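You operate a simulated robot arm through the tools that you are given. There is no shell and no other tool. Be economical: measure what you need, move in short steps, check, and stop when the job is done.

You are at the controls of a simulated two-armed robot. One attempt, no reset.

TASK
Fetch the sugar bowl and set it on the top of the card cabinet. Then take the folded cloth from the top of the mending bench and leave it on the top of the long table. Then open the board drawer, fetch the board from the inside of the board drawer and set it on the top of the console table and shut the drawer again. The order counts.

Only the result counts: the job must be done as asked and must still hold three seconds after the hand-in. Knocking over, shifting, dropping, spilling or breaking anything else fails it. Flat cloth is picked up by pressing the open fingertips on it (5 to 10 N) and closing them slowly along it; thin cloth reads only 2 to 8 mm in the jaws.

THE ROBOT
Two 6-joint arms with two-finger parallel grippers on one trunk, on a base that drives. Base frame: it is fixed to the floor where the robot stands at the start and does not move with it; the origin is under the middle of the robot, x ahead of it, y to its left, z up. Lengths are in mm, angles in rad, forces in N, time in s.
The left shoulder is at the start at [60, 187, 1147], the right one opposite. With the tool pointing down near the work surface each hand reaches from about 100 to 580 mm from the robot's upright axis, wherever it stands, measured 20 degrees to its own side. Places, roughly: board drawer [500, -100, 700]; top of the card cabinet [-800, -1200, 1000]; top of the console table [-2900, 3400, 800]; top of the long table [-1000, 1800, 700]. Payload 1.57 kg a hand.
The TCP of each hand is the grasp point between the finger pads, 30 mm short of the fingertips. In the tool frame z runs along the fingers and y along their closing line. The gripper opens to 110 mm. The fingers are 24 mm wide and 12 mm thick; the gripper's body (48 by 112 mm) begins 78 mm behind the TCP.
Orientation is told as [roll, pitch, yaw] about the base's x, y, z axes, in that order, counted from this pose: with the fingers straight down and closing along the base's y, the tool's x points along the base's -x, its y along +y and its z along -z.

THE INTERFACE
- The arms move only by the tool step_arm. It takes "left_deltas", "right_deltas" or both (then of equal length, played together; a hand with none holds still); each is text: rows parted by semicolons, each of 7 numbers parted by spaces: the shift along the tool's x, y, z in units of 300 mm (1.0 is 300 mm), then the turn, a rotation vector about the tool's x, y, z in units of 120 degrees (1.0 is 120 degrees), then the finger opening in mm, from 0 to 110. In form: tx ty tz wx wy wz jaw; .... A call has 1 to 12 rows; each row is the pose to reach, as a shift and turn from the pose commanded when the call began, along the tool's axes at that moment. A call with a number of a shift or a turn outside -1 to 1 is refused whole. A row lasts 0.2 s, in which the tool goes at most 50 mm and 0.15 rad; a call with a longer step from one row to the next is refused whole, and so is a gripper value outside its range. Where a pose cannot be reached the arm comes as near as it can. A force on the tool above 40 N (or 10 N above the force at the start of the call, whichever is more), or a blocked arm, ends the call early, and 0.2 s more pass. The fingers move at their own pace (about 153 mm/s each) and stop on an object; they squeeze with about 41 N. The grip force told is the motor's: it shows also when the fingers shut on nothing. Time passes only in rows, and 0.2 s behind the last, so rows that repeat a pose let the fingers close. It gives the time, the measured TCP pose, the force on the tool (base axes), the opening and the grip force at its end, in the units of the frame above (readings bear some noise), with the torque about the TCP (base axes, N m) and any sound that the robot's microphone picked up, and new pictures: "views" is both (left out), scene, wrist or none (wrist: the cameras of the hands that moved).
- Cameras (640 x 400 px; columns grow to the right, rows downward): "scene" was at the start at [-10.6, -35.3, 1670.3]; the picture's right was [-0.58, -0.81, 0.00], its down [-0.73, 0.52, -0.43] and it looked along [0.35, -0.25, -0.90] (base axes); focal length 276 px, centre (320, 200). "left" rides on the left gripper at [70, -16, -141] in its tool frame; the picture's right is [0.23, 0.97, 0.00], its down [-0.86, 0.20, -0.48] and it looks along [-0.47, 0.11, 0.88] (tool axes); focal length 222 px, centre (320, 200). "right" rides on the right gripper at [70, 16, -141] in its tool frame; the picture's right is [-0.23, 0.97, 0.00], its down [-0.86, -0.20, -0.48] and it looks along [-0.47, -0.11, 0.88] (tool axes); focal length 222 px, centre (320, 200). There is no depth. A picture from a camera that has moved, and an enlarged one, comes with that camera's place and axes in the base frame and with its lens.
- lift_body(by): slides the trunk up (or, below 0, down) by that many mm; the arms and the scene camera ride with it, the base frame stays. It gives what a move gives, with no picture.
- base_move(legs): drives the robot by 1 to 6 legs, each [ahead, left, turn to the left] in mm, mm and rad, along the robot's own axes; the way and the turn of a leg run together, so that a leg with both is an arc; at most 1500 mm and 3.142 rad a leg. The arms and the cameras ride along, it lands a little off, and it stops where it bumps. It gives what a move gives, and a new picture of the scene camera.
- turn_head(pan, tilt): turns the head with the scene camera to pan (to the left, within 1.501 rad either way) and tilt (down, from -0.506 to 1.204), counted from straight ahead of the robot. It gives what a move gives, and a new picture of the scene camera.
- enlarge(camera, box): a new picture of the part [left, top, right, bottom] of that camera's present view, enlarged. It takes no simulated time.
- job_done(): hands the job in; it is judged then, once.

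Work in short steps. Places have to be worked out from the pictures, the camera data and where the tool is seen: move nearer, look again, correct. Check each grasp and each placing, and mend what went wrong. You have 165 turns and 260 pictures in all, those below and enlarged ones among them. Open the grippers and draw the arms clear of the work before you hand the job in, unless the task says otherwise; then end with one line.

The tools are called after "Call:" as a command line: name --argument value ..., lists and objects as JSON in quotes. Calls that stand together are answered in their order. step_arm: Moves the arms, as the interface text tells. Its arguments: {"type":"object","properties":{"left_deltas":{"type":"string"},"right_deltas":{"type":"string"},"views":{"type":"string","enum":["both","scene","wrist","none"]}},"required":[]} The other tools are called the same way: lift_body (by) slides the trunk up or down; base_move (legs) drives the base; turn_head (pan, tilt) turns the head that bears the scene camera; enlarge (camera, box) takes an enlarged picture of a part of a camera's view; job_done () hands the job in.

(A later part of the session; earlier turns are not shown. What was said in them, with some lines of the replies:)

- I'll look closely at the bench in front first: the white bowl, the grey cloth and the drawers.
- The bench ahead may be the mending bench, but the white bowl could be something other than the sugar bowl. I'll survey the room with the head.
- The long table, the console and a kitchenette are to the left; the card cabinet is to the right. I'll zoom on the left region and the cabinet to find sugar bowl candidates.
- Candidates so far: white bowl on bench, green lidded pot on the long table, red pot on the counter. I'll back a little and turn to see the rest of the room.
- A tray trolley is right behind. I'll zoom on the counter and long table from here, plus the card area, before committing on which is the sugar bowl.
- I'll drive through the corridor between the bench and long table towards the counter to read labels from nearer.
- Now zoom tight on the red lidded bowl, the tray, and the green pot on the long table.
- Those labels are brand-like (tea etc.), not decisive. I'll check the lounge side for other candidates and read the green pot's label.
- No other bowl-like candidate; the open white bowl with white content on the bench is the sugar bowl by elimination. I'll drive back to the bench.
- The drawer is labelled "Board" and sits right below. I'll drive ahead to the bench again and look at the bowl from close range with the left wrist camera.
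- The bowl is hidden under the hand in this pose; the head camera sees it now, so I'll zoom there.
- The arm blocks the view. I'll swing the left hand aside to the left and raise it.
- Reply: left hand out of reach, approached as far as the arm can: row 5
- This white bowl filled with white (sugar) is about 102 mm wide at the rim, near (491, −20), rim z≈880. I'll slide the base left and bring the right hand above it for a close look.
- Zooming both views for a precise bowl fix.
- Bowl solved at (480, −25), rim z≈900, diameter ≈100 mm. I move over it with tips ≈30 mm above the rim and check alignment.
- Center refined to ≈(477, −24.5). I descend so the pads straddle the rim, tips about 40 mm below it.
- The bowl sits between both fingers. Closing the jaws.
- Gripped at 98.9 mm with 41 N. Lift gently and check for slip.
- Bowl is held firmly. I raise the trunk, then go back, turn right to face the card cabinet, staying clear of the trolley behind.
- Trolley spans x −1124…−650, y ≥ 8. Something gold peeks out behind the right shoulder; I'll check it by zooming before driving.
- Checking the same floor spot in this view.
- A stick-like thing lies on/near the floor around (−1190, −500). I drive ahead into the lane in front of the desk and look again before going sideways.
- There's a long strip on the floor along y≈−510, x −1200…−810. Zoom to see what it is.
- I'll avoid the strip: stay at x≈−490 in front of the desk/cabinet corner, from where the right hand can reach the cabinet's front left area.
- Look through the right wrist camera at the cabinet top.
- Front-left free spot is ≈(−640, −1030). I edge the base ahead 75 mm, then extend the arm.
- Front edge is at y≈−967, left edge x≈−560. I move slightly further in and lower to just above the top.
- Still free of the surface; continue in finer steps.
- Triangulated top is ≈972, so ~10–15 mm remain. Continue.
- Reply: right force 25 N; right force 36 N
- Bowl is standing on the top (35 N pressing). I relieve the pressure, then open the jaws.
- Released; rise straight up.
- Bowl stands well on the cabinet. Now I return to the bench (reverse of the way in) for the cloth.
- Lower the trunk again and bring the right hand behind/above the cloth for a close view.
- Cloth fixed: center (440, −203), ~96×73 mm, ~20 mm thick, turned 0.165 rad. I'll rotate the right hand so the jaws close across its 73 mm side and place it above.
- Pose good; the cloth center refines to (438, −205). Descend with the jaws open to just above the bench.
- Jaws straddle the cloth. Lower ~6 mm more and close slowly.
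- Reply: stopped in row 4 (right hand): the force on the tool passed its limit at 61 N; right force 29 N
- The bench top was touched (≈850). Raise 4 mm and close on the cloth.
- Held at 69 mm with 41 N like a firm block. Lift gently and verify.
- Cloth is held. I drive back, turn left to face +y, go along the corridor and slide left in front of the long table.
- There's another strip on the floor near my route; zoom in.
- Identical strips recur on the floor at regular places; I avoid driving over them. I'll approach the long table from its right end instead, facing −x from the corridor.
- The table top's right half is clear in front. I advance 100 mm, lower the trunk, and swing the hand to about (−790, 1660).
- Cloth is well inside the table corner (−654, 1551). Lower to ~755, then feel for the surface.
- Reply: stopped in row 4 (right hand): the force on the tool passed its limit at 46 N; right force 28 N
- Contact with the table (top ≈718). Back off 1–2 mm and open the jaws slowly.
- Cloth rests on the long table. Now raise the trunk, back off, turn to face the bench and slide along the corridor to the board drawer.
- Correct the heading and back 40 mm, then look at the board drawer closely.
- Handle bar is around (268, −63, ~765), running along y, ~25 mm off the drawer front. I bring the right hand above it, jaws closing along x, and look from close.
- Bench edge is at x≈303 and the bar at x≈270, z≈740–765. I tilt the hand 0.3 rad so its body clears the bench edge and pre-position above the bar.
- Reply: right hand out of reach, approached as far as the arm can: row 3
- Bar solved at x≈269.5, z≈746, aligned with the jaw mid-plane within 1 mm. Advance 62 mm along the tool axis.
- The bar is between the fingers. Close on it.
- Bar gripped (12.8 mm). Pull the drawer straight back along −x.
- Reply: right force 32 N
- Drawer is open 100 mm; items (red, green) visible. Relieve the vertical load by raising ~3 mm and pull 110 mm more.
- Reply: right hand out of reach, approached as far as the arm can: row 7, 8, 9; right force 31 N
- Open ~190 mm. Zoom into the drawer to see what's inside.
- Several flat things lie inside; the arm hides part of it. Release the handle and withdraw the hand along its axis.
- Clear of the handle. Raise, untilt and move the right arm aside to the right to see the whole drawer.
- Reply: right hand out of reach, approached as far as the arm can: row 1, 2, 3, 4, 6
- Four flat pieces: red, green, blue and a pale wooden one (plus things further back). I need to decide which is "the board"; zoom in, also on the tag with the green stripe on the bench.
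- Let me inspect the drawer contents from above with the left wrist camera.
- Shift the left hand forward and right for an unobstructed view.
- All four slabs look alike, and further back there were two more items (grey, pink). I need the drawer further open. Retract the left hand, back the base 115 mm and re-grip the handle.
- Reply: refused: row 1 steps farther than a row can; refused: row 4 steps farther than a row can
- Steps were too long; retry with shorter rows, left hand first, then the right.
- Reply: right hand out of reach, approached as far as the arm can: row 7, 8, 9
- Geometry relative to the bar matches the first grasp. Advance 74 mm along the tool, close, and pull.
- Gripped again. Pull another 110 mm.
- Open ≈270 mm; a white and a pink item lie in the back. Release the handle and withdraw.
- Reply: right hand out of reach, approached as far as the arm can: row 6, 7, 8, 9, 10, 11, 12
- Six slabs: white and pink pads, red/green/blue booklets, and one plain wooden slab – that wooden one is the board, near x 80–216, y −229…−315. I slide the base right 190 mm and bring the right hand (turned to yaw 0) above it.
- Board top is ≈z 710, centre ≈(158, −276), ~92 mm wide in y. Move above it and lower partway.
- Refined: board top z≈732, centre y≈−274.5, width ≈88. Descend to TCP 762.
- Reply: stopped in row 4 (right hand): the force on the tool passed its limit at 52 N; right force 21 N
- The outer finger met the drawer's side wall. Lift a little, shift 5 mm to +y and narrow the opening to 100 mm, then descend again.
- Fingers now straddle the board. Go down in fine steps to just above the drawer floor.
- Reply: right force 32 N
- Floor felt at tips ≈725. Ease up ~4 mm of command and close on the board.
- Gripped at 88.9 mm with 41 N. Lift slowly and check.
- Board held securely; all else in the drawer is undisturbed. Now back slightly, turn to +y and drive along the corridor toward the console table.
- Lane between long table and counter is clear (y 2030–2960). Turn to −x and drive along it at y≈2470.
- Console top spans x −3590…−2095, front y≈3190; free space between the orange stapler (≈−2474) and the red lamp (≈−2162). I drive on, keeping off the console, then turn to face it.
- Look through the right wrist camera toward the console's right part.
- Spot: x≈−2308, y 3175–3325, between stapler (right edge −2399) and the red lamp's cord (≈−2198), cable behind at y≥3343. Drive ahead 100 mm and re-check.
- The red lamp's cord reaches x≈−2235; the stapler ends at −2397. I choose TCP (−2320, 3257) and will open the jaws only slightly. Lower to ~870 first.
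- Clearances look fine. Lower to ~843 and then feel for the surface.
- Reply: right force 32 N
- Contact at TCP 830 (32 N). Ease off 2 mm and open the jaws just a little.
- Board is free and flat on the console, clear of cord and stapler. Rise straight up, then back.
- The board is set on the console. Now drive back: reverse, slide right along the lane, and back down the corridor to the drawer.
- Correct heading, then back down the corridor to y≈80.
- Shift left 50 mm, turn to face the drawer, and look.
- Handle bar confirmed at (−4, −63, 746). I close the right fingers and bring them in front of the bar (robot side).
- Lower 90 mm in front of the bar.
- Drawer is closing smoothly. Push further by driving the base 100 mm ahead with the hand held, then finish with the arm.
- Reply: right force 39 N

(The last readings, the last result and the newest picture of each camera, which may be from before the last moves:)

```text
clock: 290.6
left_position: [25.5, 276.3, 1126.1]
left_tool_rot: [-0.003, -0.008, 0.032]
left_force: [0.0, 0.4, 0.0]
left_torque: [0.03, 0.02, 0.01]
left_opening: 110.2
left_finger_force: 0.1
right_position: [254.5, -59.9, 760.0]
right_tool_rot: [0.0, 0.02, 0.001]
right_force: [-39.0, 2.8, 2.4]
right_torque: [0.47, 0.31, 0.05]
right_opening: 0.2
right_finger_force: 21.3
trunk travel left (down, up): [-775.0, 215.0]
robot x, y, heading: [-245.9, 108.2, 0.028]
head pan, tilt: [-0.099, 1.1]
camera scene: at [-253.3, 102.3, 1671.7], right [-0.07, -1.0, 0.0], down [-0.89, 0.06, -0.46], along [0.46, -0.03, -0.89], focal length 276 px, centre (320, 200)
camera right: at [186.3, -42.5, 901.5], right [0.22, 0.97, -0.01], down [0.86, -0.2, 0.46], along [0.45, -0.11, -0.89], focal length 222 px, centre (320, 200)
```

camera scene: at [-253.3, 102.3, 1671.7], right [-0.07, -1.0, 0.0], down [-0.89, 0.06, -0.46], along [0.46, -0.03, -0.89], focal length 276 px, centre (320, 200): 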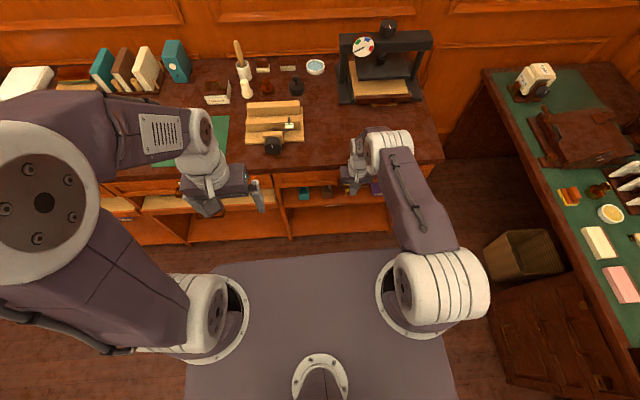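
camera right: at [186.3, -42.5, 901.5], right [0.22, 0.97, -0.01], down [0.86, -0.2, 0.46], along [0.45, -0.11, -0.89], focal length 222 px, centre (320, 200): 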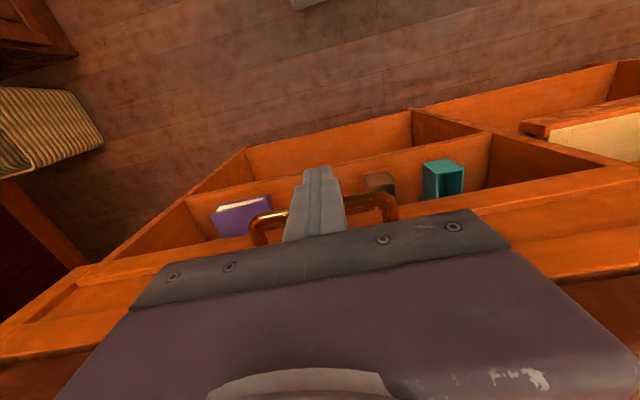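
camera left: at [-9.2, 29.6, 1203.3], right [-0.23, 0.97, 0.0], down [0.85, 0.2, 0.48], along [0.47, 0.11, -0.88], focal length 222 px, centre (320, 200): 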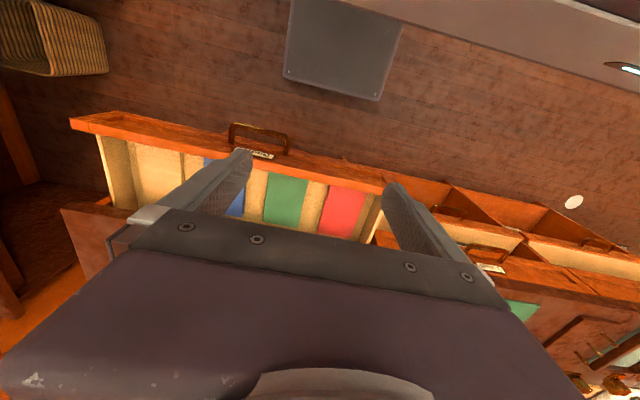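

39 N resistance at TCP x≈254: fully shut. Withdraw backwards, then up, and open the gripper.

Call:
step_arm --right_deltas "0.05 0 0 0 0 0 0; 0.15 0 0 0 0 0 0; 0.28 0 -0.03 0 0 0 0; 0.3 0 -0.15 0 0 0 0; 0.3 0 -0.3 0 0 0 0; 0.3 0 -0.45 0 0 0 40; 0.3 0 -0.6 0 0 0 80; 0.3 0 -0.75 0 0 0 110; 0.3 0 -0.9 0 0 0 110" --views "none"

Call:
base_move --legs '[[-80, 0, 0]]'

Call:
enlarge --camera "scene" --box '[220, 120, 460, 260]'

Call:
enlarge --camera "right" --box '[0, 0, 640, 400]'

```text
clock: 292.6
left_position: [30.9, 275.9, 1125.5]
left_tool_rot: [-0.001, -0.002, 0.033]
left_force: [0.3, 0.2, -0.1]
left_torque: [0.0, 0.01, 0.02]
left_opening: 110.2
left_finger_force: 0.0
right_position: [175.8, -59.0, 1031.0]
right_tool_rot: [0.0, 0.007, 0.003]
right_force: [0.5, -0.8, 0.8]
right_torque: [0.0, -0.04, -0.02]
right_opening: 109.9
right_finger_force: 0.0
trunk travel left (down, up): [-775.0, 215.0]
robot x, y, heading: [-246.0, 104.5, 0.032]
head pan, tilt: [-0.099, 1.1]
```

```text
clock: 293.7
left_position: [-41.4, 273.5, 1125.2]
left_tool_rot: [0.0, 0.002, 0.034]
left_force: [0.1, 0.1, -0.5]
left_torque: [0.0, 0.04, 0.01]
left_opening: 110.2
left_finger_force: 0.0
right_position: [102.4, -61.8, 1028.1]
right_tool_rot: [0.0, 0.01, 0.003]
right_force: [0.6, -0.1, 1.2]
right_torque: [0.01, 0.02, 0.02]
right_opening: 110.2
right_finger_force: 0.1
trunk travel left (down, up): [-775.0, 215.0]
robot x, y, heading: [-322.0, 103.6, 0.034]
head pan, tilt: [-0.099, 1.1]
camera scene: at [-316.8, 99.4, 1671.7], right [-0.07, -1.0, 0.0], down [-0.89, 0.06, -0.45], along [0.45, -0.03, -0.89], focal length 276 px, centre (320, 200)
```

scene: 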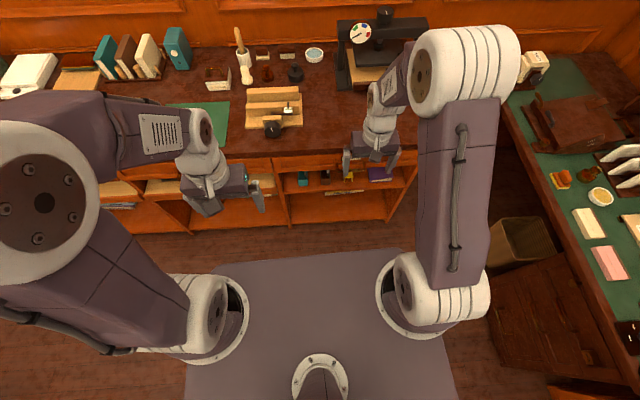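

```text
2.67 times, centred on (340, 190) of scene
camera zoom: at [-316.8, 99.4, 1671.7], right [-0.07, -1.0, 0.0], down [-0.89, 0.06, -0.45], along [0.45, -0.03, -0.89], focal length 737 px, centre (267, 227)
```

zoom: 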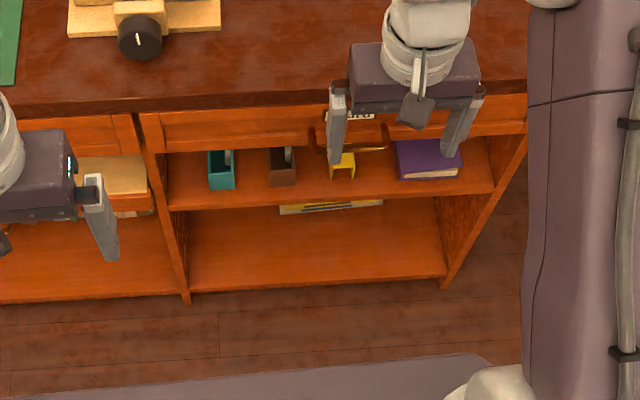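

```text
1.00 times, centred on (320, 200) of right (not enlarged: the box is as wide or as high as the picture)
camera zoom: at [33.7, -45.7, 1169.9], right [0.22, 0.97, 0.0], down [0.86, -0.2, 0.47], along [0.46, -0.11, -0.88], focal length 222 px, centre (320, 200)
```

zoom: 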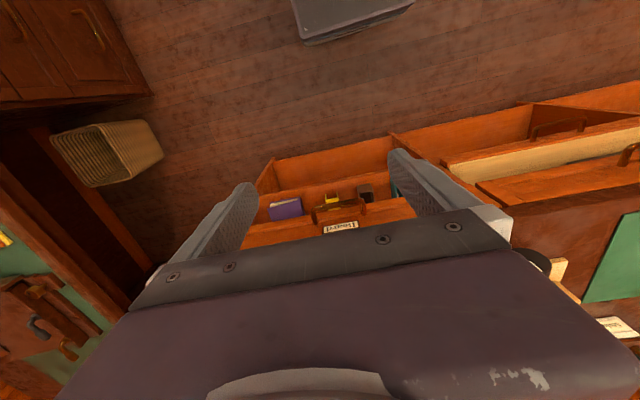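

The drawer is flush and shut, the bowl, cloth and board were all seen resting in place, and both hands are open and clear. I'm handing in.

Call:
job_done

```text
The job is handed in.
```

The job is handed in. The sugar bowl is on the card cabinet, the folded cloth is on the long table, the board is on the console table, and the board drawer is shut. I had to judge two things by sight: that the unlabelled white bowl on the bench was the sugar bowl, and that the plain wooden slab was the board among six similar pieces in the drawer.
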